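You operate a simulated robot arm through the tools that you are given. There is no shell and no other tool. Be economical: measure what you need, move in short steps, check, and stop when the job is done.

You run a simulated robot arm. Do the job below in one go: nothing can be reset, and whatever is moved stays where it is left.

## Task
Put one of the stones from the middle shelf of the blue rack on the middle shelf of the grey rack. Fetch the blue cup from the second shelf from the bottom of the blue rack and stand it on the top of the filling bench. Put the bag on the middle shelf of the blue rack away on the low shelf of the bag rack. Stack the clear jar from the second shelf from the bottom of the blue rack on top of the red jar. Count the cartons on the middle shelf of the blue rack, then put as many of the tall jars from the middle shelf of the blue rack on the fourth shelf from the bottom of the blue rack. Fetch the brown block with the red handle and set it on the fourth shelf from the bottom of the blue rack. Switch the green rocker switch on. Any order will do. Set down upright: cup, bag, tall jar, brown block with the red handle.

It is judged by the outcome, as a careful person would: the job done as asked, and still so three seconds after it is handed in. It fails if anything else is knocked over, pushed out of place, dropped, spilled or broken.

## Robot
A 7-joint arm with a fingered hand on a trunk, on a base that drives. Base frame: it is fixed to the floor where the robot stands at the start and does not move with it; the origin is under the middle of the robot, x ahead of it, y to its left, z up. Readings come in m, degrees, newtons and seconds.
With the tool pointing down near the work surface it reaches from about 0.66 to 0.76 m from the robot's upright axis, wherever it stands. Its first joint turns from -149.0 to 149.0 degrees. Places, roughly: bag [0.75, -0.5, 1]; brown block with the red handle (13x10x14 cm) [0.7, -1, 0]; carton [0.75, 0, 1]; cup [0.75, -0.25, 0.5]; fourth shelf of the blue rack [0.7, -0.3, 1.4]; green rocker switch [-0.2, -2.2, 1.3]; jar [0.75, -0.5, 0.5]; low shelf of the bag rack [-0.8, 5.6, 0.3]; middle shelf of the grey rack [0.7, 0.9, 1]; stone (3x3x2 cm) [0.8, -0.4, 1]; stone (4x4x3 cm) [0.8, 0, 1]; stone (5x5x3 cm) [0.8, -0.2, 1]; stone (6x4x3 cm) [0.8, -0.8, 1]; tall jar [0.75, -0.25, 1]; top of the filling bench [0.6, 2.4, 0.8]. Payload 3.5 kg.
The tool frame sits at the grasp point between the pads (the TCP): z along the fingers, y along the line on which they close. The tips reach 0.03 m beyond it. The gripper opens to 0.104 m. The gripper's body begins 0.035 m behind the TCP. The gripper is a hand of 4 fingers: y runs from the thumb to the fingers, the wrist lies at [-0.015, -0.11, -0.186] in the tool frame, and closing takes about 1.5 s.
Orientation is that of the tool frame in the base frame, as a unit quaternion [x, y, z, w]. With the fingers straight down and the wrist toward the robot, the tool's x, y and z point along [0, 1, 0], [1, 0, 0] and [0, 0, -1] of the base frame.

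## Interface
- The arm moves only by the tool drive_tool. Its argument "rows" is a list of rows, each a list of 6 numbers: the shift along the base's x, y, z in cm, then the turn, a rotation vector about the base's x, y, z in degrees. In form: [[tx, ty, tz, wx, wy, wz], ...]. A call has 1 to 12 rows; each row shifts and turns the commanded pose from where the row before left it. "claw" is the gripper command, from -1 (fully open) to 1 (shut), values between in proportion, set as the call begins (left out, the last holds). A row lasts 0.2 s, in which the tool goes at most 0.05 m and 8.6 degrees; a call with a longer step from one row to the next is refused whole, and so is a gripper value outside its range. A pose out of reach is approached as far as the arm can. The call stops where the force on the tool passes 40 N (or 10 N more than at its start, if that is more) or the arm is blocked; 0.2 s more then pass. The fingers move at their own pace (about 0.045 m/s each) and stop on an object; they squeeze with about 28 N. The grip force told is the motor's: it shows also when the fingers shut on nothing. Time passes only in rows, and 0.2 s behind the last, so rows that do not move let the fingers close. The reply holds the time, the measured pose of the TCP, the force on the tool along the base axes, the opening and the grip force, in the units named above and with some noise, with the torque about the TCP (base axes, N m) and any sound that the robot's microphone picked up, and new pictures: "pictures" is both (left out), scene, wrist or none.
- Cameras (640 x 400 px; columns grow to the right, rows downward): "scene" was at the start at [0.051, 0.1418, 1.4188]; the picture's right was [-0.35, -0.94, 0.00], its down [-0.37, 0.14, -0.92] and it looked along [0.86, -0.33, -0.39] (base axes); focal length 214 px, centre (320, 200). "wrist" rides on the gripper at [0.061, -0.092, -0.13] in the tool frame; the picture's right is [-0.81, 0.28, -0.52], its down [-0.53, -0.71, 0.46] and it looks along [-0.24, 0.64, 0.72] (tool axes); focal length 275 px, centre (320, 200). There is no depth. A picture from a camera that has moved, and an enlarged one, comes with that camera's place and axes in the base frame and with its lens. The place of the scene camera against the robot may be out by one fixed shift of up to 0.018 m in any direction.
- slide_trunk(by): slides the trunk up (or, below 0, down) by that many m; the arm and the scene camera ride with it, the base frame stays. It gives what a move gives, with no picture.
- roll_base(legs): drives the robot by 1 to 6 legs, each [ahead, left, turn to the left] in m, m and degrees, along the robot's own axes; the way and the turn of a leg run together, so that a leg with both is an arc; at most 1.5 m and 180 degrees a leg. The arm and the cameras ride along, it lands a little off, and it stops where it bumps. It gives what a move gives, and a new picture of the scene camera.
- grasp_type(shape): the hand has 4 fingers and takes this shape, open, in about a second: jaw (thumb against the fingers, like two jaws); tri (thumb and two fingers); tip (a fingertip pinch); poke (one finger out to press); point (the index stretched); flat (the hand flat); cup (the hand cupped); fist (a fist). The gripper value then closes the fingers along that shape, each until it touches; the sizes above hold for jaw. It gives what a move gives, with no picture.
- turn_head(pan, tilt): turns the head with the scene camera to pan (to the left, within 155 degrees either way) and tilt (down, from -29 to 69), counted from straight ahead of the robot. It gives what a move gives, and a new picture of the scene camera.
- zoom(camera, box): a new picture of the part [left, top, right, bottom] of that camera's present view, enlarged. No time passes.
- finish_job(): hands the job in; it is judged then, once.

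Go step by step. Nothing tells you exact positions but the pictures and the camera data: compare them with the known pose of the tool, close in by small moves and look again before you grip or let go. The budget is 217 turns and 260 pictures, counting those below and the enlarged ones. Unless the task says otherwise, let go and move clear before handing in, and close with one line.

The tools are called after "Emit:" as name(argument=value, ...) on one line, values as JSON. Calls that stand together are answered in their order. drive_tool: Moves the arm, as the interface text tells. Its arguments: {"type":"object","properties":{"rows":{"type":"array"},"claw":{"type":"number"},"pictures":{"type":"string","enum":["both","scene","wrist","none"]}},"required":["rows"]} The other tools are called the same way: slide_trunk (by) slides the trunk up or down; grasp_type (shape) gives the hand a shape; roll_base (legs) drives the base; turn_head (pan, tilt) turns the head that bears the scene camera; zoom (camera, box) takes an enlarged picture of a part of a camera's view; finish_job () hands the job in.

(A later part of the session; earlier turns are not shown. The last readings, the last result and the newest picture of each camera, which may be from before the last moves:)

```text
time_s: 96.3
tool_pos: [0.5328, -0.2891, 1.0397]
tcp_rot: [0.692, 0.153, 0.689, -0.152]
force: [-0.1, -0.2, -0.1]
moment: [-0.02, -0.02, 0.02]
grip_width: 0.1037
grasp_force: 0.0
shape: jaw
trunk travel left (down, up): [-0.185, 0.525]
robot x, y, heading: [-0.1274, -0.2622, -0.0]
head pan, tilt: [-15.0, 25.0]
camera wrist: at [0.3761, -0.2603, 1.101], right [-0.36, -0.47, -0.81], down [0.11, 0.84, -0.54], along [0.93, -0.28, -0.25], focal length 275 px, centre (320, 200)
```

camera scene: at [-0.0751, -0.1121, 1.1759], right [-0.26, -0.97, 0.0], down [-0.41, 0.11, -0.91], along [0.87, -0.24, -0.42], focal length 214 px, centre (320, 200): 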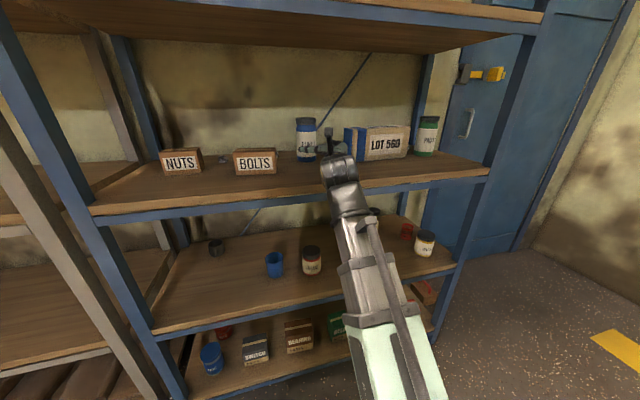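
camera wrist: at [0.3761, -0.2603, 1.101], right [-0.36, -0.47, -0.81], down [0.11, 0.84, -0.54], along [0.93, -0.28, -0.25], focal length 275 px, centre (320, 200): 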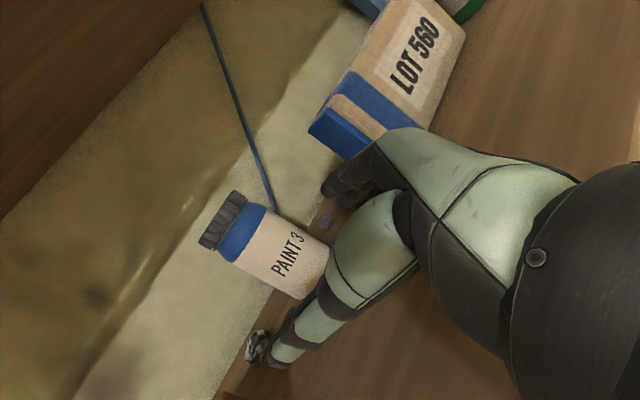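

Jar at ≈(0.725,-0.277). I reduce the yaw to 12° and line up short of it.

Emit:
drive_tool(rows=[[0.3, -1.3, 0, 0, 0, -6.5], [0.3, -1.4, 0, 0, 0, -6.5], [3.9, 0.8, 0, 0, 0, 0], [3.9, 0.8, 0, 0, 0, 0]], pictures="both")

```text
time_s: 97.3
tool_pos: [0.614, -0.2976, 1.0406]
tcp_rot: [0.705, 0.074, 0.701, -0.072]
force: [-0.1, 0.0, 0.1]
moment: [0.03, 0.0, 0.01]
grip_width: 0.1039
grasp_force: 0.0
shape: jaw
trunk travel left (down, up): [-0.185, 0.525]
robot x, y, heading: [-0.1287, -0.2663, -0.0]
head pan, tilt: [-15.0, 25.0]
camera scene: at [-0.0752, -0.1122, 1.1759], right [-0.26, -0.97, 0.0], down [-0.41, 0.11, -0.91], along [0.88, -0.24, -0.42], focal length 214 px, centre (320, 200)
camera wrist: at [0.4678, -0.2341, 1.102], right [-0.45, -0.38, -0.81], down [0.3, 0.79, -0.54], along [0.84, -0.48, -0.25], focal length 275 px, centre (320, 200)
```

scene: 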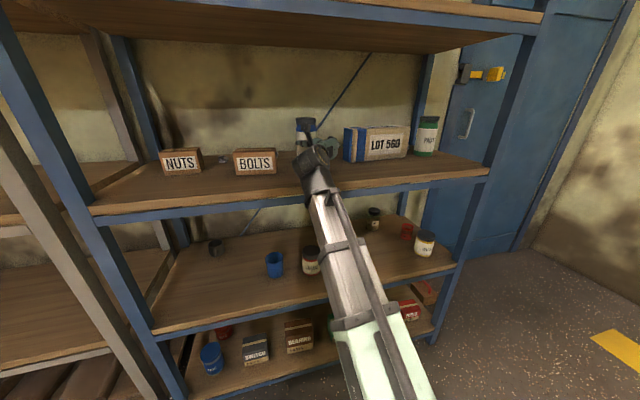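
wrist: 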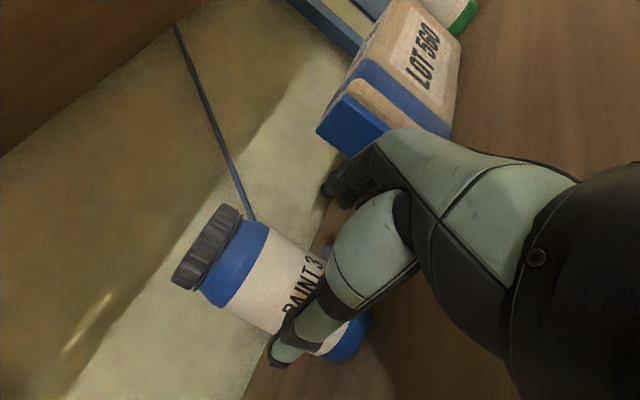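

Aligned with the jar's axis. Move in and close.

Emit:
drive_tool(rows=[[3, 0.64, 0, 0, 0, 0], [3, 0.64, 0, 0, 0, 0], [2, 0.43, 0, 0, 0, 0], [1, 0.2, 0, 0, 0, 0], [1, 0.2, 0, 0, 0, 0]], pictures="both")

```text
time_s: 98.5
tool_pos: [0.7043, -0.2794, 1.0507]
tcp_rot: [0.7, 0.074, 0.707, -0.073]
force: [0.1, -0.1, -0.2]
moment: [0.0, -0.02, 0.01]
grip_width: 0.1038
grasp_force: 0.1
shape: jaw
trunk travel left (down, up): [-0.185, 0.525]
robot x, y, heading: [-0.133, -0.2644, 0.0]
head pan, tilt: [-15.0, 25.0]
camera scene: at [-0.0871, -0.1132, 1.1773], right [-0.26, -0.97, 0.0], down [-0.4, 0.11, -0.91], along [0.88, -0.24, -0.41], focal length 214 px, centre (320, 200)
camera wrist: at [0.5572, -0.2168, 1.1102], right [-0.44, -0.38, -0.81], down [0.3, 0.79, -0.53], along [0.84, -0.48, -0.24], focal length 275 px, centre (320, 200)
```

scene: 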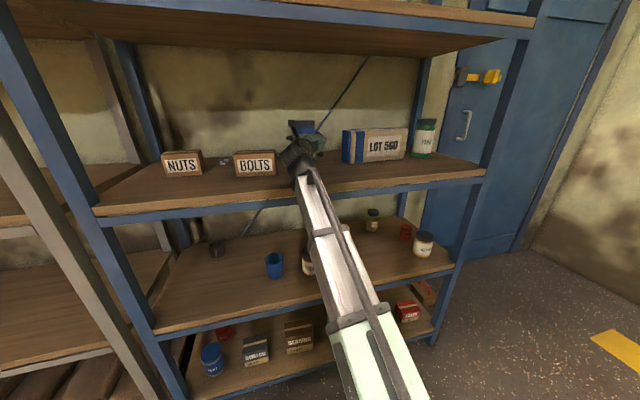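
wrist: 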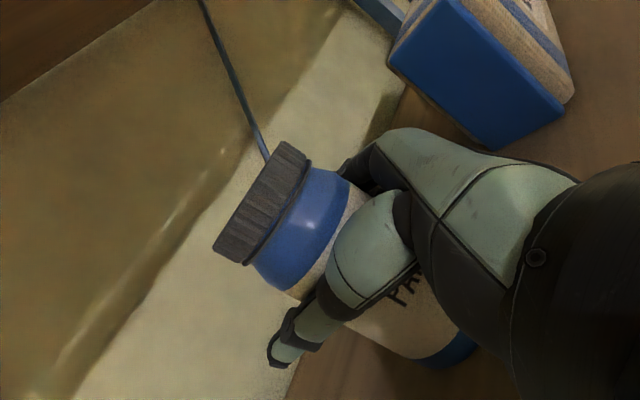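

The forearm seems to lean on the shelf edge (the body tilted slightly); I raise a little, then go in the last centimetre.

Emit:
drive_tool(rows=[[0, 0, 0.8, 0, 0, 0], [0, 0, 0.7, 0, 0, 0], [0, 0, 0, 0, 0, 0]], pictures="scene")

Emit:
zoom(camera="scene", box=[230, 90, 400, 250])

```text
time_s: 99.3
tool_pos: [0.7208, -0.2779, 1.0538]
tcp_rot: [0.706, 0.074, 0.701, -0.072]
force: [-1.5, 2.0, 0.3]
moment: [0.0, 0.03, 0.01]
grip_width: 0.104
grasp_force: 0.1
shape: jaw
trunk travel left (down, up): [-0.185, 0.525]
robot x, y, heading: [-0.1274, -0.2605, -0.1]
head pan, tilt: [-15.0, 25.0]
camera scene: at [-0.0739, -0.112, 1.1757], right [-0.26, -0.97, 0.0], down [-0.41, 0.11, -0.91], along [0.88, -0.24, -0.42], focal length 214 px, centre (320, 200)
```

scene: 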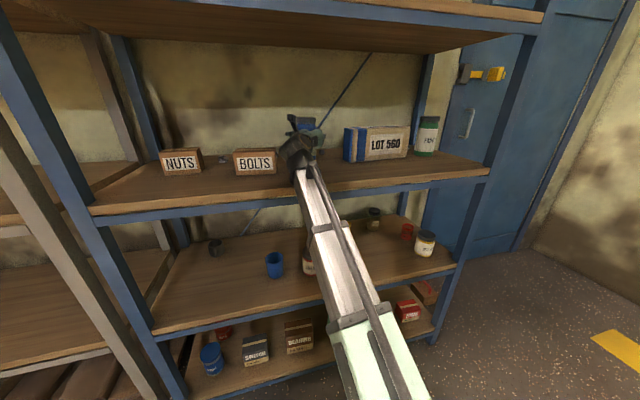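

```text
2.50 times, centred on (315, 170) of scene
camera zoom: at [-0.0739, -0.112, 1.1757], right [-0.26, -0.97, 0.0], down [-0.41, 0.11, -0.91], along [0.88, -0.24, -0.42], focal length 536 px, centre (332, 275)
```

zoom: 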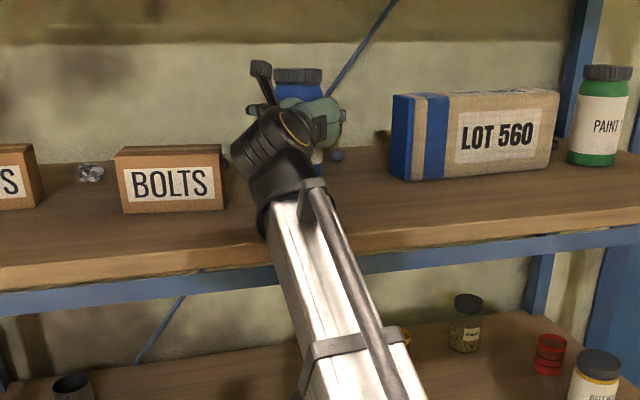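

Body is level again; close on the jar.

Emit:
drive_tool(rows=[[-0.4, 0, 0, 0, 0, 0], [0, 0, 0, 0, 0, 0], [0, 0, 0, 0, 0, 0], [0, 0, 0, 0, 0, 0], [0, 0, 0, 0, 0, 0], [0, 0, 0, 0, 0, 0], [0, 0, 0, 0, 0, 0]], claw=1, pictures="none")

Emit:
drive_tool(rows=[[0, 0, 1, 0, 0, 0], [0, 0, 1.5, 0, 0, 0], [0, 0, 1.5, 0, 0, 0]], pictures="both")

```text
time_s: 100.9
tool_pos: [0.7129, -0.2809, 1.0548]
tcp_rot: [0.705, 0.074, 0.701, -0.073]
force: [1.4, -2.3, -0.8]
moment: [0.02, -0.09, 0.0]
grip_width: 0.0399
grasp_force: 28.0
shape: jaw
trunk travel left (down, up): [-0.185, 0.525]
robot x, y, heading: [-0.1292, -0.2638, 0.1]
head pan, tilt: [-15.0, 25.0]
```

```text
time_s: 101.7
tool_pos: [0.7122, -0.2792, 1.095]
tcp_rot: [0.706, 0.074, 0.701, -0.073]
force: [-0.2, -0.5, -5.9]
moment: [-0.03, -0.05, -0.01]
grip_width: 0.0396
grasp_force: 27.9
shape: jaw
trunk travel left (down, up): [-0.185, 0.525]
robot x, y, heading: [-0.1295, -0.26, -0.2]
head pan, tilt: [-15.0, 25.0]
camera scene: at [-0.0744, -0.1121, 1.1758], right [-0.26, -0.97, 0.0], down [-0.41, 0.11, -0.91], along [0.87, -0.24, -0.42], focal length 214 px, centre (320, 200)
camera wrist: at [0.5677, -0.2161, 1.1566], right [-0.46, -0.38, -0.81], down [0.29, 0.79, -0.54], along [0.84, -0.48, -0.25], focal length 275 px, centre (320, 200)
```

scene: 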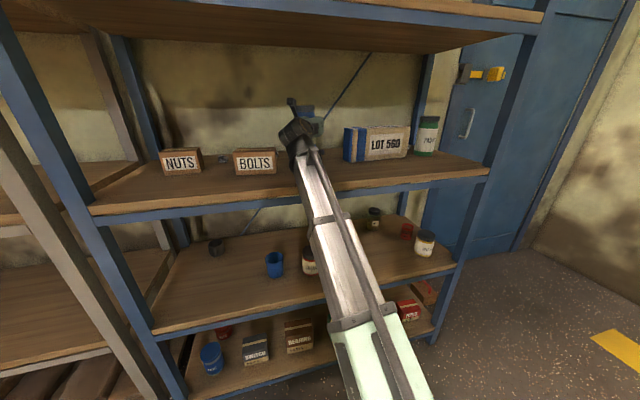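
wrist: 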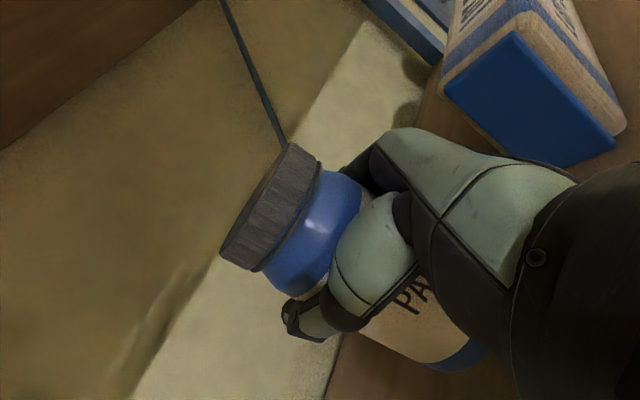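

Held. I withdraw by base, then raise to the fourth shelf.

Emit:
roll_base(legs=[[-0.37, 0, 0]])

Emit:
slide_trunk(by=0.4)

Emit:
drive_tool(rows=[[0, -4, 2, 0, 0, -6], [0, -4, 2, 0, 0, -6], [0, -4, 0, 0, 0, 0], [0, -3, 0, 0, 0, 0]])

```text
time_s: 104.1
tool_pos: [0.3405, -0.283, 1.0953]
tcp_rot: [0.706, 0.071, 0.701, -0.07]
force: [-0.1, 0.2, -6.4]
moment: [-0.01, -0.08, 0.0]
grip_width: 0.0393
grasp_force: 28.3
shape: jaw
trunk travel left (down, up): [-0.185, 0.525]
robot x, y, heading: [-0.4948, -0.2608, -0.5]
head pan, tilt: [-15.0, 25.0]
camera scene: at [-0.4459, -0.1103, 1.1758], right [-0.27, -0.96, 0.0], down [-0.41, 0.11, -0.91], along [0.87, -0.24, -0.42], focal length 214 px, centre (320, 200)
```

scene: 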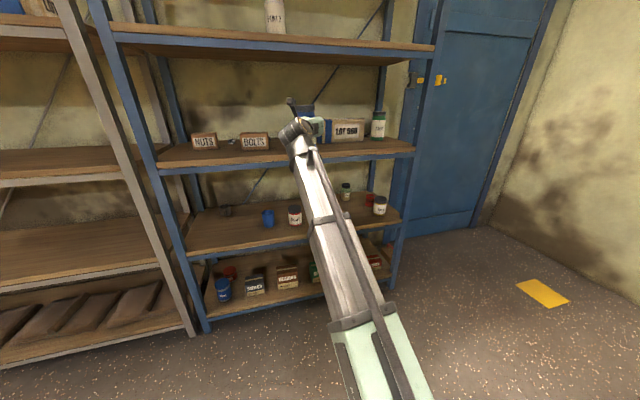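

```text
time_s: 107.9
tool_pos: [0.3405, -0.2829, 1.4941]
tcp_rot: [0.706, 0.071, 0.701, -0.07]
force: [0.5, -0.7, -5.8]
moment: [-0.02, -0.07, 0.03]
grip_width: 0.0397
grasp_force: 27.9
shape: jaw
trunk travel left (down, up): [-0.585, 0.125]
robot x, y, heading: [-0.4993, -0.263, -0.6]
head pan, tilt: [-15.0, 25.0]
```

```text
time_s: 108.9
tool_pos: [0.3404, -0.433, 1.5355]
tcp_rot: [0.709, -0.003, 0.705, 0.002]
force: [-0.7, -0.4, -5.8]
moment: [-0.03, -0.03, 0.03]
grip_width: 0.0394
grasp_force: 27.7
shape: jaw
trunk travel left (down, up): [-0.585, 0.125]
robot x, y, heading: [-0.4998, -0.2625, -0.3]
head pan, tilt: [-15.0, 25.0]
camera scene: at [-0.4458, -0.1109, 1.5759], right [-0.27, -0.96, 0.0], down [-0.41, 0.11, -0.91], along [0.87, -0.24, -0.42], focal length 214 px, centre (320, 200)
camera wrist: at [0.2115, -0.3399, 1.597], right [-0.52, -0.27, -0.81], down [0.46, 0.71, -0.54], along [0.72, -0.65, -0.25], focal length 275 px, centre (320, 200)
```

scene: 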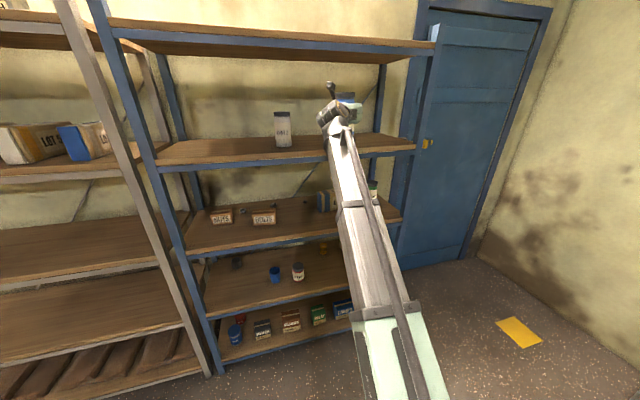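
wrist: 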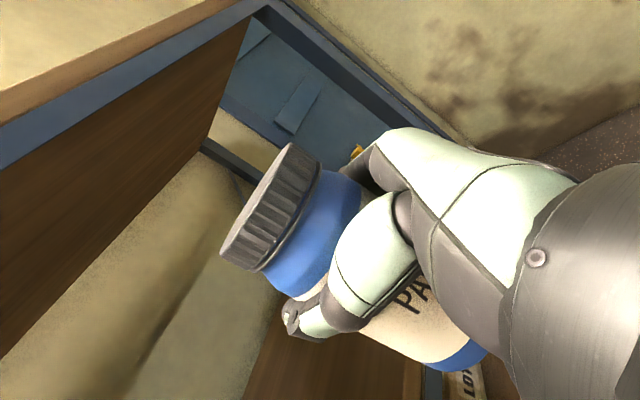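

White jar stands fine on shelf four. I roll forward 0.2 m and then set the blue jar beside it.

Emit:
roll_base(legs=[[0.2, 0, 0]])

Emit:
drive_tool(rows=[[2, 0, 0, 0, 0, 0], [2, 0, -1, 0, 0, 0], [0, 0, -2, 0, 0, 0], [0, 0, -2, 0, 0, 0], [0, 0, -0.8, 0, 0, 0], [0, 0, -0.4, 0, 0, 0]])

```text
time_s: 110.5
tool_pos: [0.5425, -0.4399, 1.5345]
tcp_rot: [0.71, -0.004, 0.704, 0.004]
force: [0.5, -0.1, -5.9]
moment: [-0.05, -0.05, -0.01]
grip_width: 0.0393
grasp_force: 27.8
shape: jaw
trunk travel left (down, up): [-0.585, 0.125]
robot x, y, heading: [-0.2986, -0.2659, -0.7]
head pan, tilt: [-15.0, 25.0]
camera scene: at [-0.2427, -0.113, 1.5758], right [-0.27, -0.96, 0.0], down [-0.41, 0.12, -0.91], along [0.87, -0.25, -0.42], focal length 214 px, centre (320, 200)
```

scene: 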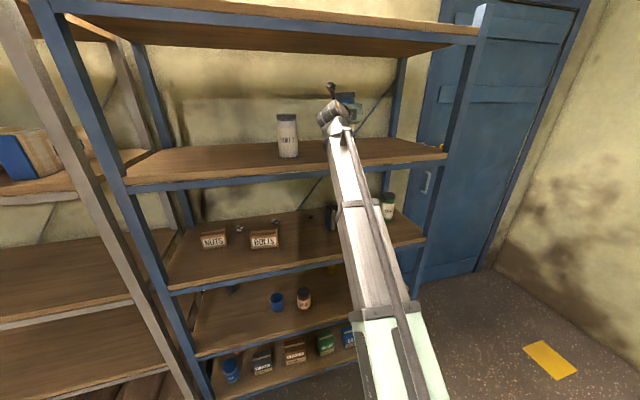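

```text
time_s: 111.9
tool_pos: [0.5804, -0.437, 1.472]
tcp_rot: [0.71, -0.005, 0.705, 0.004]
force: [-0.5, 0.3, -6.6]
moment: [-0.01, -0.08, 0.0]
grip_width: 0.0391
grasp_force: 28.2
shape: jaw
trunk travel left (down, up): [-0.585, 0.125]
robot x, y, heading: [-0.2994, -0.2645, -0.8]
head pan, tilt: [-15.0, 25.0]
camera scene: at [-0.2439, -0.113, 1.5759], right [-0.27, -0.96, 0.0], down [-0.41, 0.12, -0.91], along [0.87, -0.25, -0.42], focal length 214 px, centre (320, 200)
camera wrist: at [0.4522, -0.3435, 1.5337], right [-0.53, -0.27, -0.81], down [0.46, 0.71, -0.54], along [0.71, -0.65, -0.25], focal length 275 px, centre (320, 200)
```

scene: 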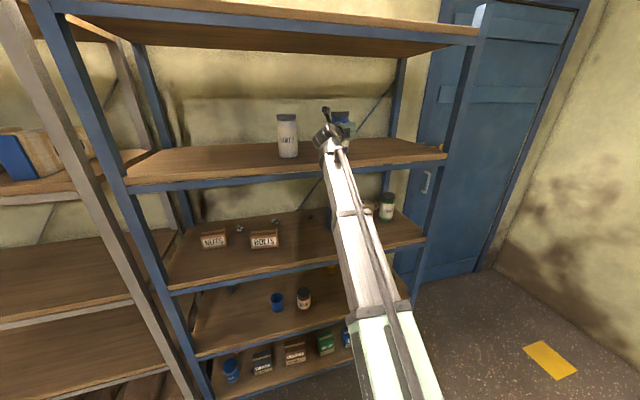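
wrist: 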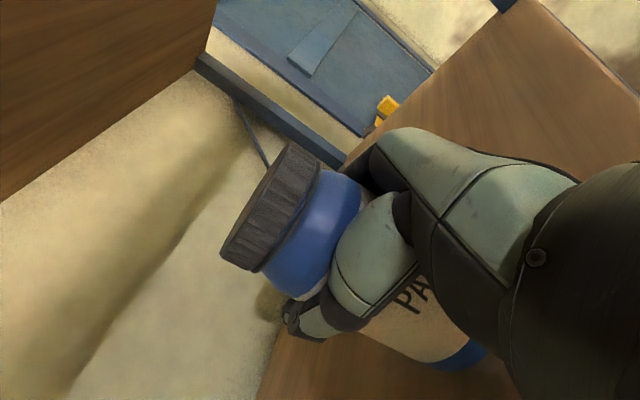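

Continue down in small steps to contact.

Emit:
drive_tool(rows=[[0, 0, -0.3, 0, 0, 0], [0, 0, -0.3, 0, 0, 0], [0, 0, -0.3, 0, 0, 0], [0, 0, 0, 0, 0, 0]], pictures="none")

Emit:
drive_tool(rows=[[0, 0, -0.3, 0, 0, 0], [0, 0, 0, 0, 0, 0]], pictures="none")

```text
time_s: 112.9
tool_pos: [0.5806, -0.4395, 1.4643]
tcp_rot: [0.708, -0.004, 0.706, 0.005]
force: [1.4, -3.1, 3.0]
moment: [-0.01, -0.07, -0.03]
grip_width: 0.0394
grasp_force: 28.1
shape: jaw
trunk travel left (down, up): [-0.585, 0.125]
robot x, y, heading: [-0.3012, -0.2628, -0.6]
head pan, tilt: [-15.0, 25.0]
```

```text
time_s: 113.5
tool_pos: [0.5794, -0.4383, 1.4618]
tcp_rot: [0.709, -0.004, 0.706, 0.005]
force: [6.6, -4.9, 18.6]
moment: [-0.09, -0.09, -0.02]
grip_width: 0.0392
grasp_force: 28.0
shape: jaw
trunk travel left (down, up): [-0.585, 0.125]
robot x, y, heading: [-0.2983, -0.263, -1.0]
head pan, tilt: [-15.0, 25.0]
```

Touching. Ease up 2 mm, release, retreat.

Emit:
drive_tool(rows=[[0, 0, 0.2, 0, 0, 0], [0, 0, 0, 0, 0, 0]], pictures="none")

Emit:
drive_tool(rows=[[0, 0, 0, 0, 0, 0], [0, 0, 0, 0, 0, 0], [0, 0, 0, 0, 0, 0], [0, 0, 0, 0, 0, 0], [0, 0, 0, 0, 0, 0], [0, 0, 0, 0, 0, 0], [0, 0, 0, 0, 0, 0], [-2, 0, 0, 0, 0, 0], [-4, 0, 0, 0, 0, 0], [-4, 0, 0, 0, 0, 0], [-4, 0, 0, 0, 0, 0], [-4, 0, 0, 0, 0, 0]], claw=-1)

```text
time_s: 114.1
tool_pos: [0.5794, -0.4375, 1.4633]
tcp_rot: [0.71, -0.005, 0.704, 0.005]
force: [1.0, -4.3, 7.8]
moment: [-0.06, -0.1, -0.04]
grip_width: 0.0393
grasp_force: 28.3
shape: jaw
trunk travel left (down, up): [-0.585, 0.125]
robot x, y, heading: [-0.3012, -0.2622, -0.9]
head pan, tilt: [-15.0, 25.0]
```

```text
time_s: 116.7
tool_pos: [0.4003, -0.4366, 1.4606]
tcp_rot: [0.709, -0.005, 0.705, 0.004]
force: [0.1, -0.2, -0.2]
moment: [0.01, -0.02, -0.01]
grip_width: 0.1038
grasp_force: 0.0
shape: jaw
trunk travel left (down, up): [-0.585, 0.125]
robot x, y, heading: [-0.3019, -0.2637, -0.6]
head pan, tilt: [-15.0, 25.0]
camera scene: at [-0.245, -0.1128, 1.5759], right [-0.27, -0.96, 0.0], down [-0.41, 0.11, -0.91], along [0.87, -0.25, -0.42], focal length 214 px, centre (320, 200)
camera wrist: at [0.2725, -0.3427, 1.5215], right [-0.53, -0.27, -0.81], down [0.46, 0.71, -0.54], along [0.72, -0.65, -0.25], focal length 275 px, centre (320, 200)
```

scene: 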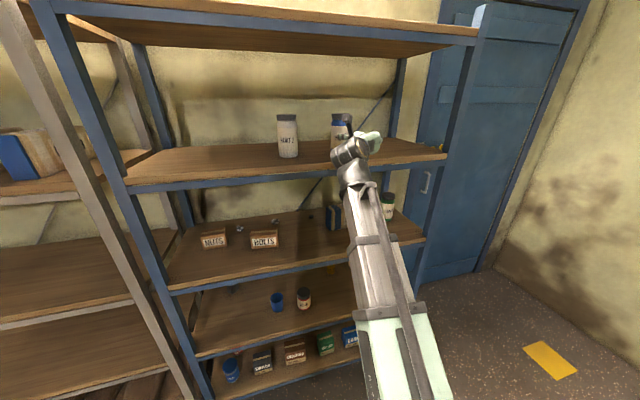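
wrist: 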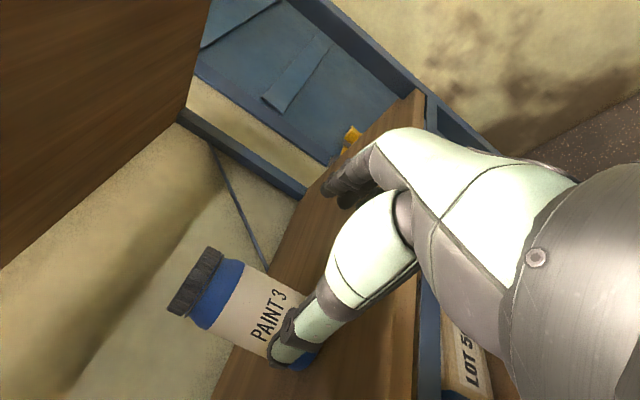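

Both jars stand on shelf four. Next the blue cup: I back off, shift left, and lower the trunk.

Emit:
drive_tool(rows=[[-4, 0, 0, 0, 0, 0], [-3, 3, 0, 0, 0, 0], [0, 4, 0, 0, 0, 0], [0, 4, 0, 0, 0, 0]], pictures="none")

Emit:
roll_base(legs=[[0, 0.2, 0.6]])

Emit:
slide_trunk(by=-0.4)

Emit:
slide_trunk(by=-0.15)

Emit:
drive_tool(rows=[[0, 0, -4, 0, 0, 0], [0, 0, -4, 0, 0, 0], [0, 0, -4, 0, 0, 0], [0, 0, -4, 0, 0, 0], [0, 0, -4, 0, 0, 0]], pictures="both")

```text
time_s: 117.7
tool_pos: [0.3326, -0.3242, 1.464]
tcp_rot: [0.71, -0.004, 0.705, 0.004]
force: [0.5, -0.8, 0.4]
moment: [0.01, 0.01, 0.02]
grip_width: 0.104
grasp_force: 0.1
shape: jaw
trunk travel left (down, up): [-0.585, 0.125]
robot x, y, heading: [-0.2985, -0.2624, -1.0]
head pan, tilt: [-15.0, 25.0]
```

```text
time_s: 119.3
tool_pos: [0.3342, -0.1107, 1.464]
tcp_rot: [0.71, 0.0, 0.705, 0.0]
force: [0.5, -0.6, 0.0]
moment: [-0.02, -0.02, -0.01]
grip_width: 0.1039
grasp_force: 0.0
shape: jaw
trunk travel left (down, up): [-0.585, 0.125]
robot x, y, heading: [-0.2991, -0.0553, -0.1]
head pan, tilt: [-15.0, 25.0]
camera scene: at [-0.2448, 0.095, 1.5758], right [-0.26, -0.97, 0.0], down [-0.41, 0.11, -0.91], along [0.88, -0.24, -0.42], focal length 214 px, centre (320, 200)
```

scene: 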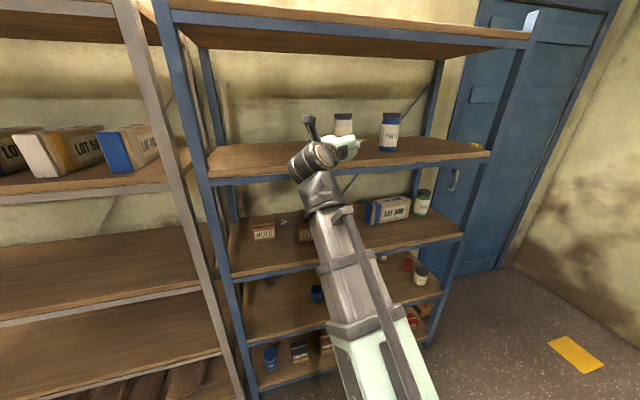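

```text
time_s: 123.2
tool_pos: [0.3343, -0.1102, 1.0632]
tcp_rot: [0.71, 0.0, 0.704, 0.0]
force: [-0.1, -0.3, -0.5]
moment: [0.01, 0.04, 0.02]
grip_width: 0.1037
grasp_force: 0.0
shape: jaw
trunk travel left (down, up): [-0.185, 0.525]
robot x, y, heading: [-0.3007, -0.0582, -0.2]
head pan, tilt: [-15.0, 25.0]
```

```text
time_s: 124.9
tool_pos: [0.3345, -0.1102, 0.9141]
tcp_rot: [0.71, 0.001, 0.705, 0.001]
force: [0.3, -0.1, 0.3]
moment: [-0.03, 0.0, -0.03]
grip_width: 0.1035
grasp_force: 0.1
shape: jaw
trunk travel left (down, up): [-0.035, 0.675]
robot x, y, heading: [-0.2995, -0.0546, 0.2]
head pan, tilt: [-15.0, 25.0]
```

```text
time_s: 126.1
tool_pos: [0.331, -0.1092, 0.7134]
tcp_rot: [0.71, 0.0, 0.705, 0.0]
force: [0.2, -0.5, 0.9]
moment: [-0.01, 0.0, -0.01]
grip_width: 0.1041
grasp_force: 0.0
shape: jaw
trunk travel left (down, up): [-0.035, 0.675]
robot x, y, heading: [-0.2991, -0.0611, -0.2]
head pan, tilt: [-15.0, 25.0]
camera scene: at [-0.2449, 0.0941, 1.0259], right [-0.26, -0.97, 0.0], down [-0.41, 0.11, -0.91], along [0.88, -0.24, -0.42], focal length 214 px, centre (320, 200)
camera wrist: at [0.203, -0.0175, 0.7748], right [-0.52, -0.28, -0.81], down [0.45, 0.71, -0.54], along [0.72, -0.65, -0.25], focal length 275 px, centre (320, 200)
```

scene: 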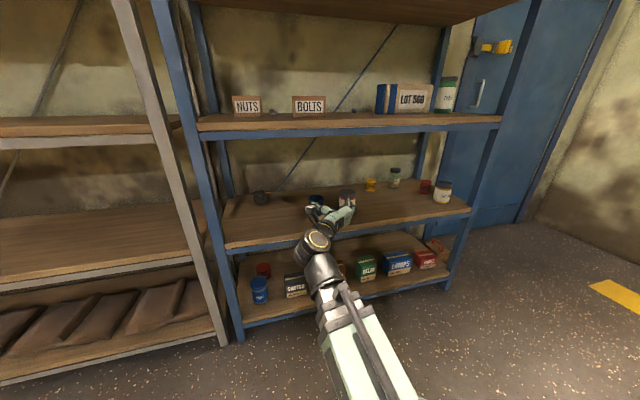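
wrist: 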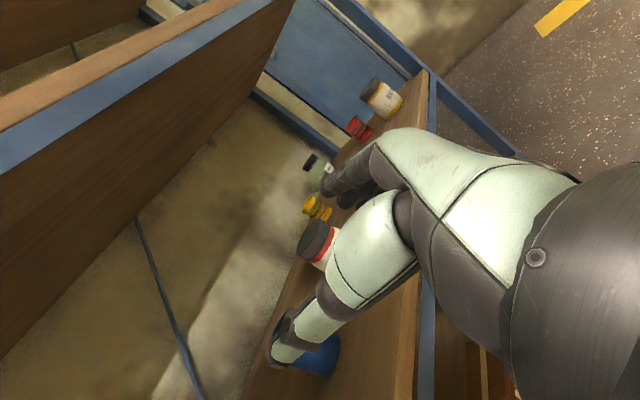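

Emit:
drive_tool(rows=[[0, 0, -3, 0, 0, 0], [0, 0, -3, 0, 0, 0], [0, 0, -3, 0, 0, 0], [0, 0, -1.5, 0, 0, 0]], pictures="both")

```text
time_s: 127.1
tool_pos: [0.3384, -0.1085, 0.6105]
tcp_rot: [0.709, 0.0, 0.705, 0.002]
force: [-0.3, 0.1, -0.2]
moment: [0.0, -0.01, 0.02]
grip_width: 0.1038
grasp_force: 0.0
shape: jaw
out of reach, approached as far as the arm can: row 4
trunk travel left (down, up): [-0.035, 0.675]
robot x, y, heading: [-0.2956, -0.0569, -0.2]
head pan, tilt: [-15.0, 25.0]
camera scene: at [-0.2449, 0.0942, 1.0259], right [-0.26, -0.97, 0.0], down [-0.41, 0.11, -0.91], along [0.88, -0.24, -0.42], focal length 214 px, centre (320, 200)
camera wrist: at [0.2094, -0.0163, 0.6717], right [-0.52, -0.28, -0.81], down [0.45, 0.71, -0.54], along [0.72, -0.65, -0.25], focal length 275 px, centre (320, 200)
```

scene: 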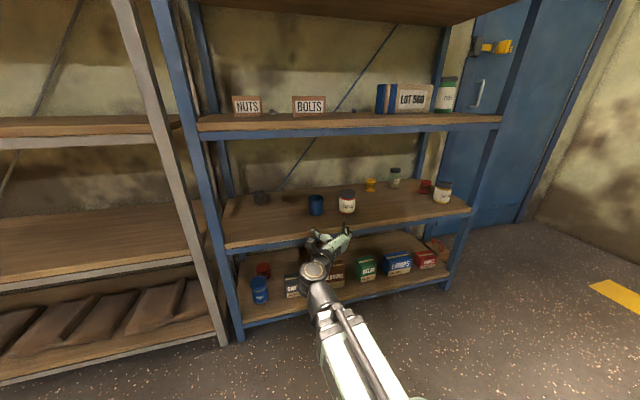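
wrist: 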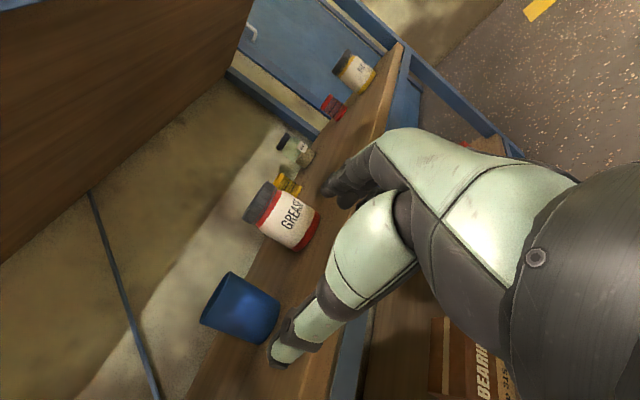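

Cup near (0.587,-0.12). I align and approach.

Emit:
drive_tool(rows=[[3, -1, -0.5, 0, 0, 0], [3, 0, -0.4, 0, 0, 0], [3, 0, 0, 0, 0, 0], [3, 0, 0, 0, 0, 0], [2, 0, 0, 0, 0, 0]], pictures="wrist")

Emit:
zoom(camera="wrist", box=[180, 180, 400, 380])

```text
time_s: 128.3
tool_pos: [0.4789, -0.1212, 0.6014]
tcp_rot: [0.713, 0.0, 0.701, 0.0]
force: [1.0, 0.2, 0.2]
moment: [-0.01, 0.01, -0.02]
grip_width: 0.104
grasp_force: 0.0
shape: jaw
trunk travel left (down, up): [-0.035, 0.675]
robot x, y, heading: [-0.2956, -0.0559, -0.2]
head pan, tilt: [-15.0, 25.0]
camera wrist: at [0.3495, -0.0288, 0.6641], right [-0.53, -0.28, -0.8], down [0.45, 0.71, -0.54], along [0.72, -0.64, -0.25], focal length 275 px, centre (320, 200)
```

wrist: 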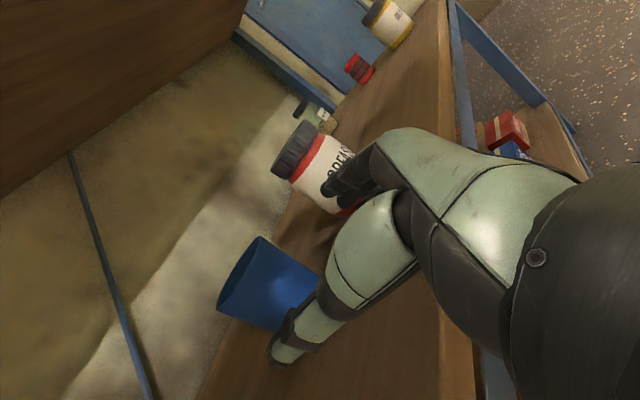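

```text
2.00 times, centred on (290, 280) of wrist
camera zoom: at [0.3495, -0.0288, 0.6641], right [-0.53, -0.28, -0.8], down [0.45, 0.71, -0.54], along [0.72, -0.64, -0.25], focal length 551 px, centre (380, 40)
```

zoom: 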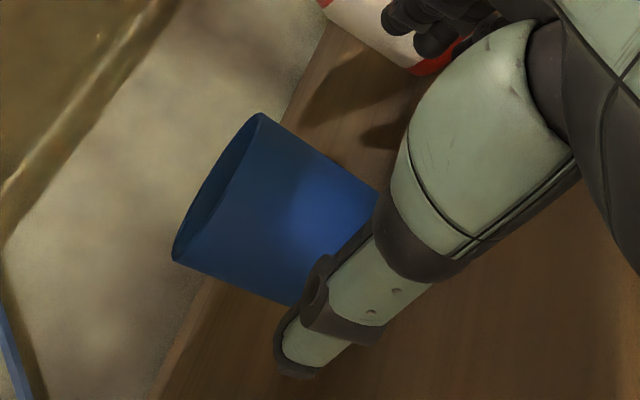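

Emit:
drive_tool(rows=[[2, 0.2, -0.4, 0, 0, 0], [2, 0, 0, 0, 0, 0], [1.5, 0, 0, 0, 0, 0], [1.5, 0, 0, 0, 0, 0], [1.5, 0, 0, 0, 0, 0]], pictures="both")

Emit:
zoom(camera="scene", box=[260, 160, 400, 260])

```text
time_s: 129.5
tool_pos: [0.5638, -0.1185, 0.6044]
tcp_rot: [0.713, 0.001, 0.701, -0.001]
force: [-0.2, 0.2, -0.1]
moment: [0.0, -0.02, -0.01]
grip_width: 0.1038
grasp_force: 0.1
shape: jaw
out of reach, approached as far as the arm can: row 1, 5
trunk travel left (down, up): [-0.035, 0.675]
robot x, y, heading: [-0.2981, -0.0574, 0.0]
head pan, tilt: [-15.0, 25.0]
camera scene: at [-0.2449, 0.0942, 1.0259], right [-0.26, -0.97, 0.0], down [-0.41, 0.11, -0.91], along [0.88, -0.24, -0.42], focal length 214 px, centre (320, 200)
camera wrist: at [0.4349, -0.0265, 0.6682], right [-0.53, -0.28, -0.8], down [0.45, 0.71, -0.54], along [0.72, -0.64, -0.26], focal length 275 px, centre (320, 200)
```

scene: 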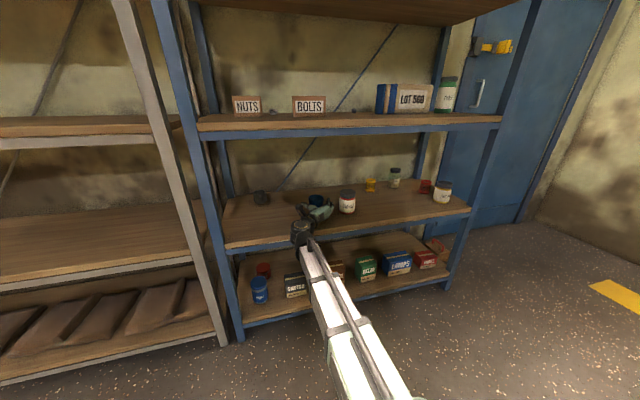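
wrist: 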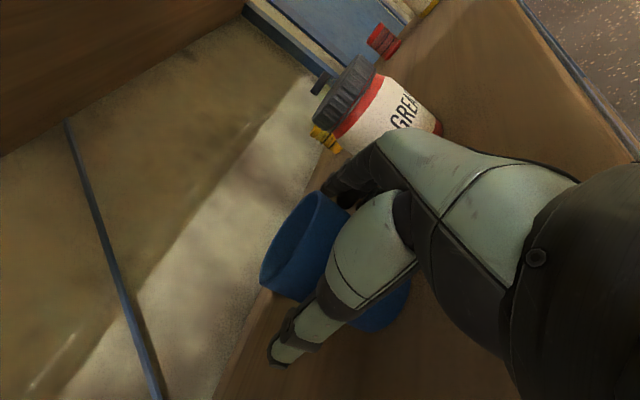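

```text
4.00 times, centred on (330, 210) of scene
camera zoom: at [-0.2449, 0.0942, 1.0259], right [-0.26, -0.97, 0.0], down [-0.41, 0.11, -0.91], along [0.88, -0.24, -0.42], focal length 858 px, centre (280, 160)
```

zoom: 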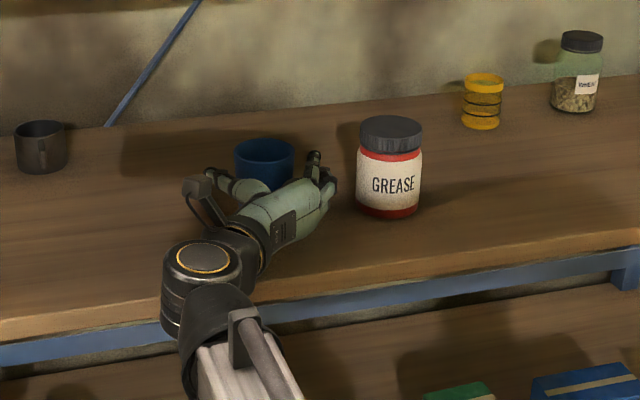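

Emit:
drive_tool(rows=[[1.2, 0, 0, 0, 0, 0], [0, 0, 0, 0, 0, 0]], pictures="none")

Emit:
drive_tool(rows=[[0, 0, 0, 0, 0, 0], [0, 0, 0, 0, 0, 0], [0, 0, 0, 0, 0, 0], [0, 0, 0, 0, 0, 0], [0, 0, 0, 0, 0, 0], [0, 0, 0, 0, 0, 0], [0, 0, 0, 0, 0, 0]], claw=1, pictures="wrist")

```text
time_s: 130.1
tool_pos: [0.5754, -0.1187, 0.6065]
tcp_rot: [0.714, 0.0, 0.701, 0.0]
force: [0.0, 0.3, -0.7]
moment: [0.0, 0.01, 0.01]
grip_width: 0.1039
grasp_force: 0.0
shape: jaw
trunk travel left (down, up): [-0.035, 0.675]
robot x, y, heading: [-0.3016, -0.0555, -0.3]
head pan, tilt: [-15.0, 25.0]
```

```text
time_s: 131.7
tool_pos: [0.5747, -0.1183, 0.6064]
tcp_rot: [0.714, 0.0, 0.701, -0.001]
force: [0.8, -0.8, 1.2]
moment: [-0.05, -0.02, 0.03]
grip_width: 0.048
grasp_force: 28.3
shape: jaw
trunk travel left (down, up): [-0.035, 0.675]
robot x, y, heading: [-0.3014, -0.0567, -0.0]
head pan, tilt: [-15.0, 25.0]
camera wrist: at [0.4465, -0.0264, 0.6687], right [-0.53, -0.28, -0.8], down [0.44, 0.71, -0.54], along [0.72, -0.64, -0.26], focal length 275 px, centre (320, 200)
```

wrist: 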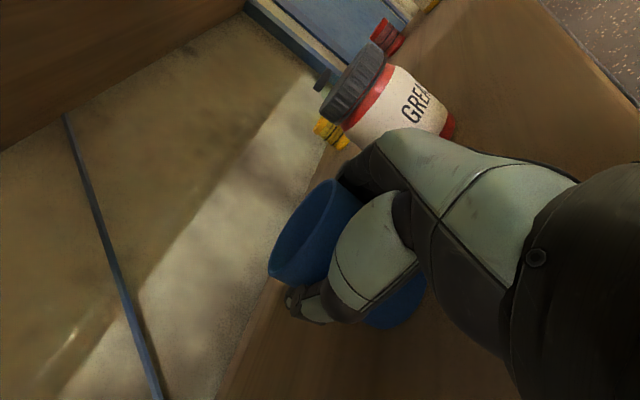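

Gripped. Lift, then back away.

Emit:
drive_tool(rows=[[0, 0, 1, 0, 0, 0], [0, 0, 2, 0, 0, 0], [0, 0, 2, 0, 0, 0]], pictures="wrist")

Emit:
roll_base(legs=[[-0.4, 0, 0]])

Emit:
slide_trunk(by=0.35)

Emit:
turn_head(pan=60, tilt=15)

```text
time_s: 132.5
tool_pos: [0.5746, -0.1185, 0.6536]
tcp_rot: [0.709, 0.001, 0.705, 0.0]
force: [0.7, -0.1, -0.5]
moment: [-0.01, 0.01, 0.02]
grip_width: 0.0482
grasp_force: 28.3
shape: jaw
trunk travel left (down, up): [-0.035, 0.675]
robot x, y, heading: [-0.3009, -0.0583, -0.3]
head pan, tilt: [-15.0, 25.0]
camera wrist: at [0.4461, -0.0271, 0.7153], right [-0.52, -0.28, -0.81], down [0.45, 0.71, -0.54], along [0.72, -0.64, -0.25], focal length 275 px, centre (320, 200)
```

wrist: 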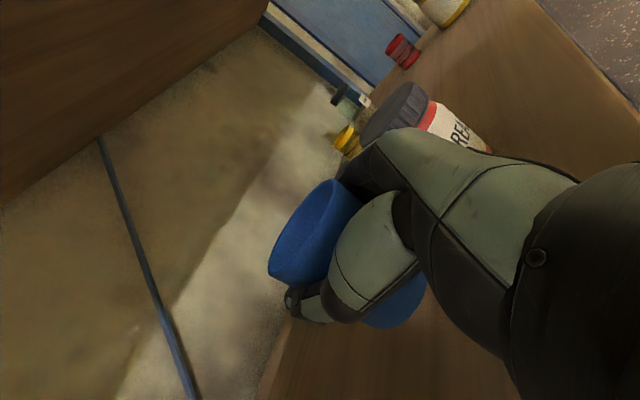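

```text
time_s: 135.1
tool_pos: [0.1643, -0.1203, 0.6546]
tcp_rot: [0.709, 0.0, 0.705, 0.001]
force: [-0.1, 0.3, 0.3]
moment: [0.01, 0.01, 0.02]
grip_width: 0.048
grasp_force: 28.0
shape: jaw
trunk travel left (down, up): [-0.035, 0.675]
robot x, y, heading: [-0.7111, -0.0545, -0.4]
head pan, tilt: [-15.0, 25.0]
camera scene: at [-0.6565, 0.095, 1.0259], right [-0.26, -0.97, 0.0], down [-0.41, 0.11, -0.91], along [0.87, -0.24, -0.42], focal length 214 px, centre (320, 200)
```

scene: 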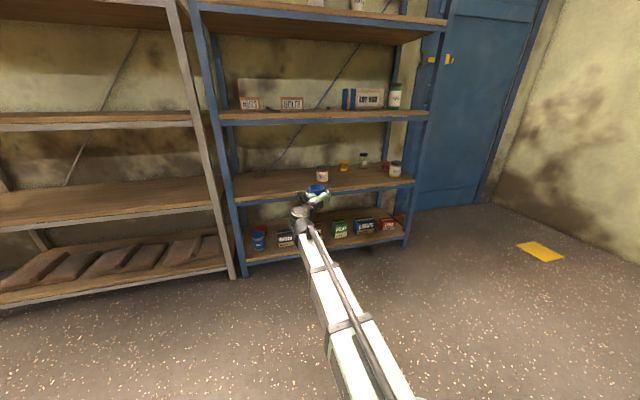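

```text
time_s: 138.5
tool_pos: [0.1644, -0.1192, 1.0035]
tcp_rot: [0.709, -0.001, 0.705, 0.0]
force: [-0.6, -0.8, -0.6]
moment: [-0.01, 0.01, 0.01]
grip_width: 0.0482
grasp_force: 27.7
shape: jaw
trunk travel left (down, up): [-0.385, 0.325]
robot x, y, heading: [-0.7102, -0.0549, -0.3]
head pan, tilt: [-15.0, 25.0]
```

```text
time_s: 139.9
tool_pos: [0.1634, -0.1196, 1.0041]
tcp_rot: [0.71, -0.002, 0.704, 0.0]
force: [0.8, 0.2, -0.6]
moment: [0.03, -0.01, -0.02]
grip_width: 0.0482
grasp_force: 28.0
shape: jaw
trunk travel left (down, up): [-0.385, 0.325]
robot x, y, heading: [-0.7097, -0.0559, -0.1]
head pan, tilt: [60.0, 15.0]
camera scene: at [-0.6984, 0.1999, 1.3921], right [0.86, -0.5, 0.0], down [-0.13, -0.22, -0.97], along [0.49, 0.83, -0.26], focal length 214 px, centre (320, 200)
```

scene: 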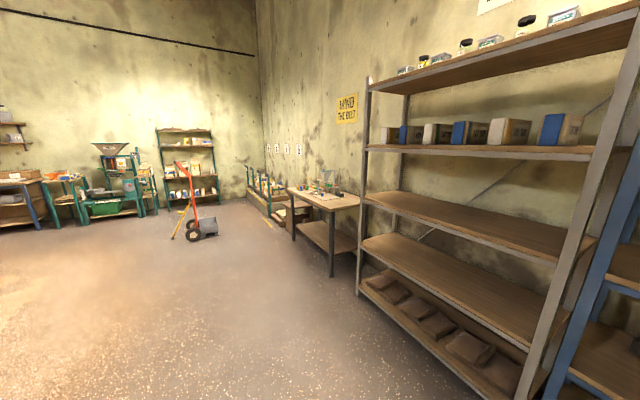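

The filling bench is beyond the grey rack. I drive left toward it.

Emit:
roll_base(legs=[[0, 1.2, 0], [0, 1.1, 0.3]])

Emit:
turn_head(pan=0, tilt=25)

Emit:
zoom(camera="scene", box=[160, 100, 480, 300])

```text
time_s: 151.4
tool_pos: [0.1363, 2.256, 1.004]
tcp_rot: [0.709, 0.016, 0.705, -0.016]
force: [-0.6, -0.3, -1.4]
moment: [-0.01, 0.02, 0.0]
grip_width: 0.0481
grasp_force: 27.3
shape: jaw
trunk travel left (down, up): [-0.385, 0.325]
robot x, y, heading: [-0.738, 2.2815, 2.4]
head pan, tilt: [60.0, 15.0]
camera scene: at [-0.7394, 2.5363, 1.3921], right [0.89, -0.46, 0.0], down [-0.12, -0.23, -0.97], along [0.45, 0.86, -0.26], focal length 214 px, centre (320, 200)
```

scene: 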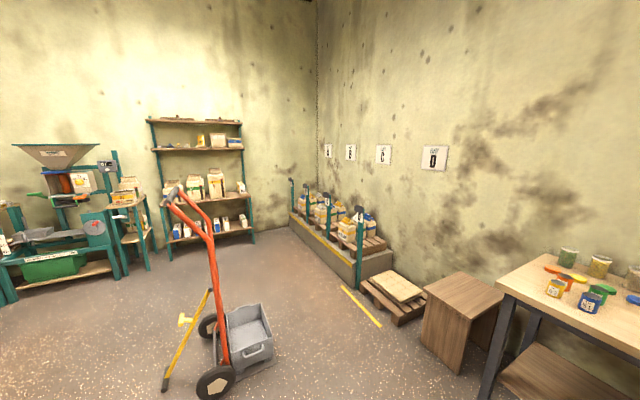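

```text
time_s: 152.7
tool_pos: [0.1367, 2.2577, 1.0043]
tcp_rot: [0.709, 0.015, 0.704, -0.016]
force: [0.2, 0.3, -1.3]
moment: [-0.04, 0.0, 0.02]
grip_width: 0.048
grasp_force: 27.7
shape: jaw
trunk travel left (down, up): [-0.385, 0.325]
robot x, y, heading: [-0.7398, 2.2819, 2.5]
head pan, tilt: [0.0, 25.0]
camera scene: at [-0.6905, 2.4575, 1.3759], right [0.04, -1.0, 0.0], down [-0.42, -0.02, -0.91], along [0.91, 0.04, -0.42], focal length 214 px, centre (320, 200)
```

scene: 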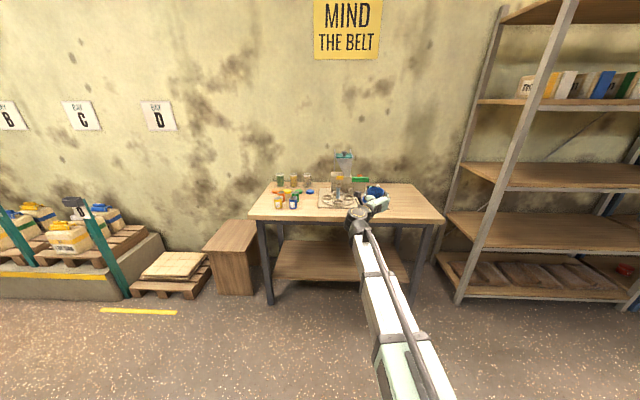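

```text
2.00 times, centred on (320, 200) of scene
camera zoom: at [-0.6905, 2.4575, 1.3759], right [0.04, -1.0, 0.0], down [-0.42, -0.02, -0.91], along [0.91, 0.04, -0.42], focal length 429 px, centre (320, 200)
```

zoom: 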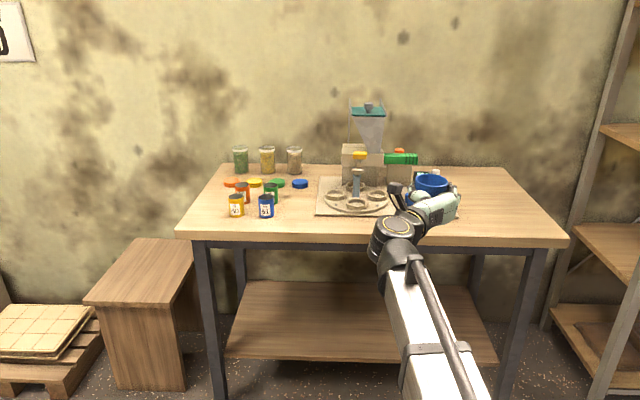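

The bench's right part is free. I roll in so the cup comes over it.

Emit:
roll_base(legs=[[0.33, -0.25, -2.4]])

Emit:
zoom(camera="scene", box=[200, 130, 520, 330])

```text
time_s: 155.3
tool_pos: [0.4642, 1.9748, 1.0032]
tcp_rot: [0.709, 0.0, 0.705, -0.001]
force: [0.7, 0.6, 0.1]
moment: [0.04, 0.01, 0.0]
grip_width: 0.0479
grasp_force: 27.9
shape: jaw
trunk travel left (down, up): [-0.385, 0.325]
robot x, y, heading: [-0.4077, 2.0361, -0.0]
head pan, tilt: [0.0, 25.0]
camera scene: at [-0.3531, 2.2099, 1.3759], right [0.0, -1.0, 0.0], down [-0.42, 0.0, -0.91], along [0.91, 0.0, -0.42], focal length 214 px, centre (320, 200)
```

scene: 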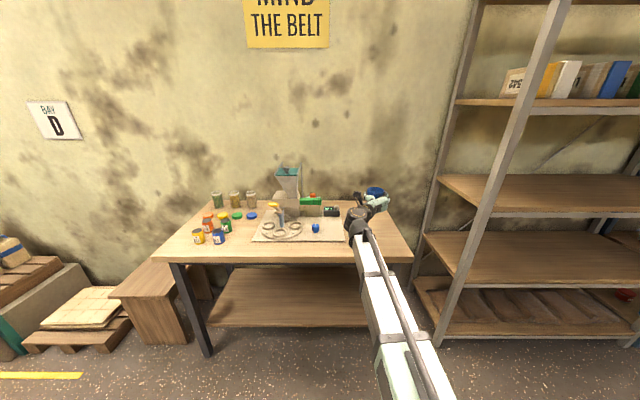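

```text
2.00 times, centred on (360, 230) of scene
camera zoom: at [-0.3531, 2.2099, 1.3759], right [0.0, -1.0, 0.0], down [-0.42, 0.0, -0.91], along [0.91, 0.0, -0.42], focal length 429 px, centre (240, 140)
```

zoom: 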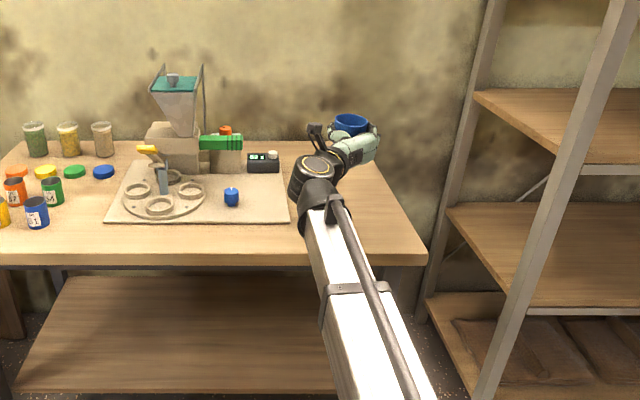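

The cup hangs over the free right end (y≈1.97). I lower it.

Emit:
drive_tool(rows=[[0, 0, -3, 0, 0, 0], [0, 0, -3, 0, 0, 0], [0, 0, -2.5, 0, 0, 0], [0, 0, -1.5, 0, 0, 0]], pictures="scene")

Emit:
zoom(camera="scene", box=[300, 150, 460, 300])

```text
time_s: 156.3
tool_pos: [0.4617, 1.974, 0.9453]
tcp_rot: [0.718, 0.001, 0.697, -0.003]
force: [0.2, 0.3, 0.5]
moment: [0.0, 0.02, -0.04]
grip_width: 0.0482
grasp_force: 28.1
shape: jaw
out of reach, approached as far as the arm can: row 2, 3, 4
trunk travel left (down, up): [-0.385, 0.325]
robot x, y, heading: [-0.4092, 2.0338, 0.1]
head pan, tilt: [0.0, 25.0]
camera scene: at [-0.3529, 2.2098, 1.3759], right [0.0, -1.0, 0.0], down [-0.42, 0.0, -0.91], along [0.91, 0.0, -0.42], focal length 214 px, centre (320, 200)
```

scene: 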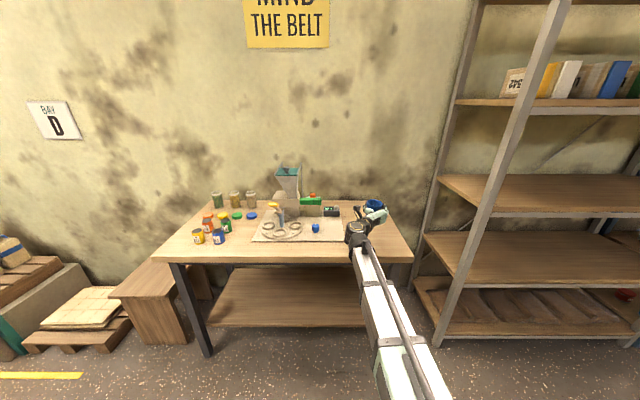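

```text
2.67 times, centred on (380, 225) of scene
camera zoom: at [-0.3529, 2.2098, 1.3759], right [0.0, -1.0, 0.0], down [-0.42, 0.0, -0.91], along [0.91, 0.0, -0.42], focal length 572 px, centre (160, 133)
```

zoom: 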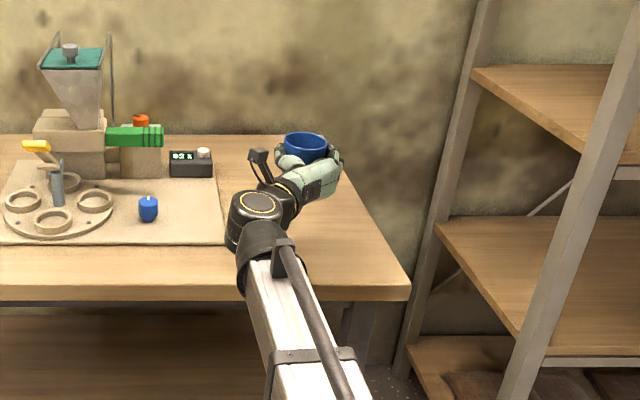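

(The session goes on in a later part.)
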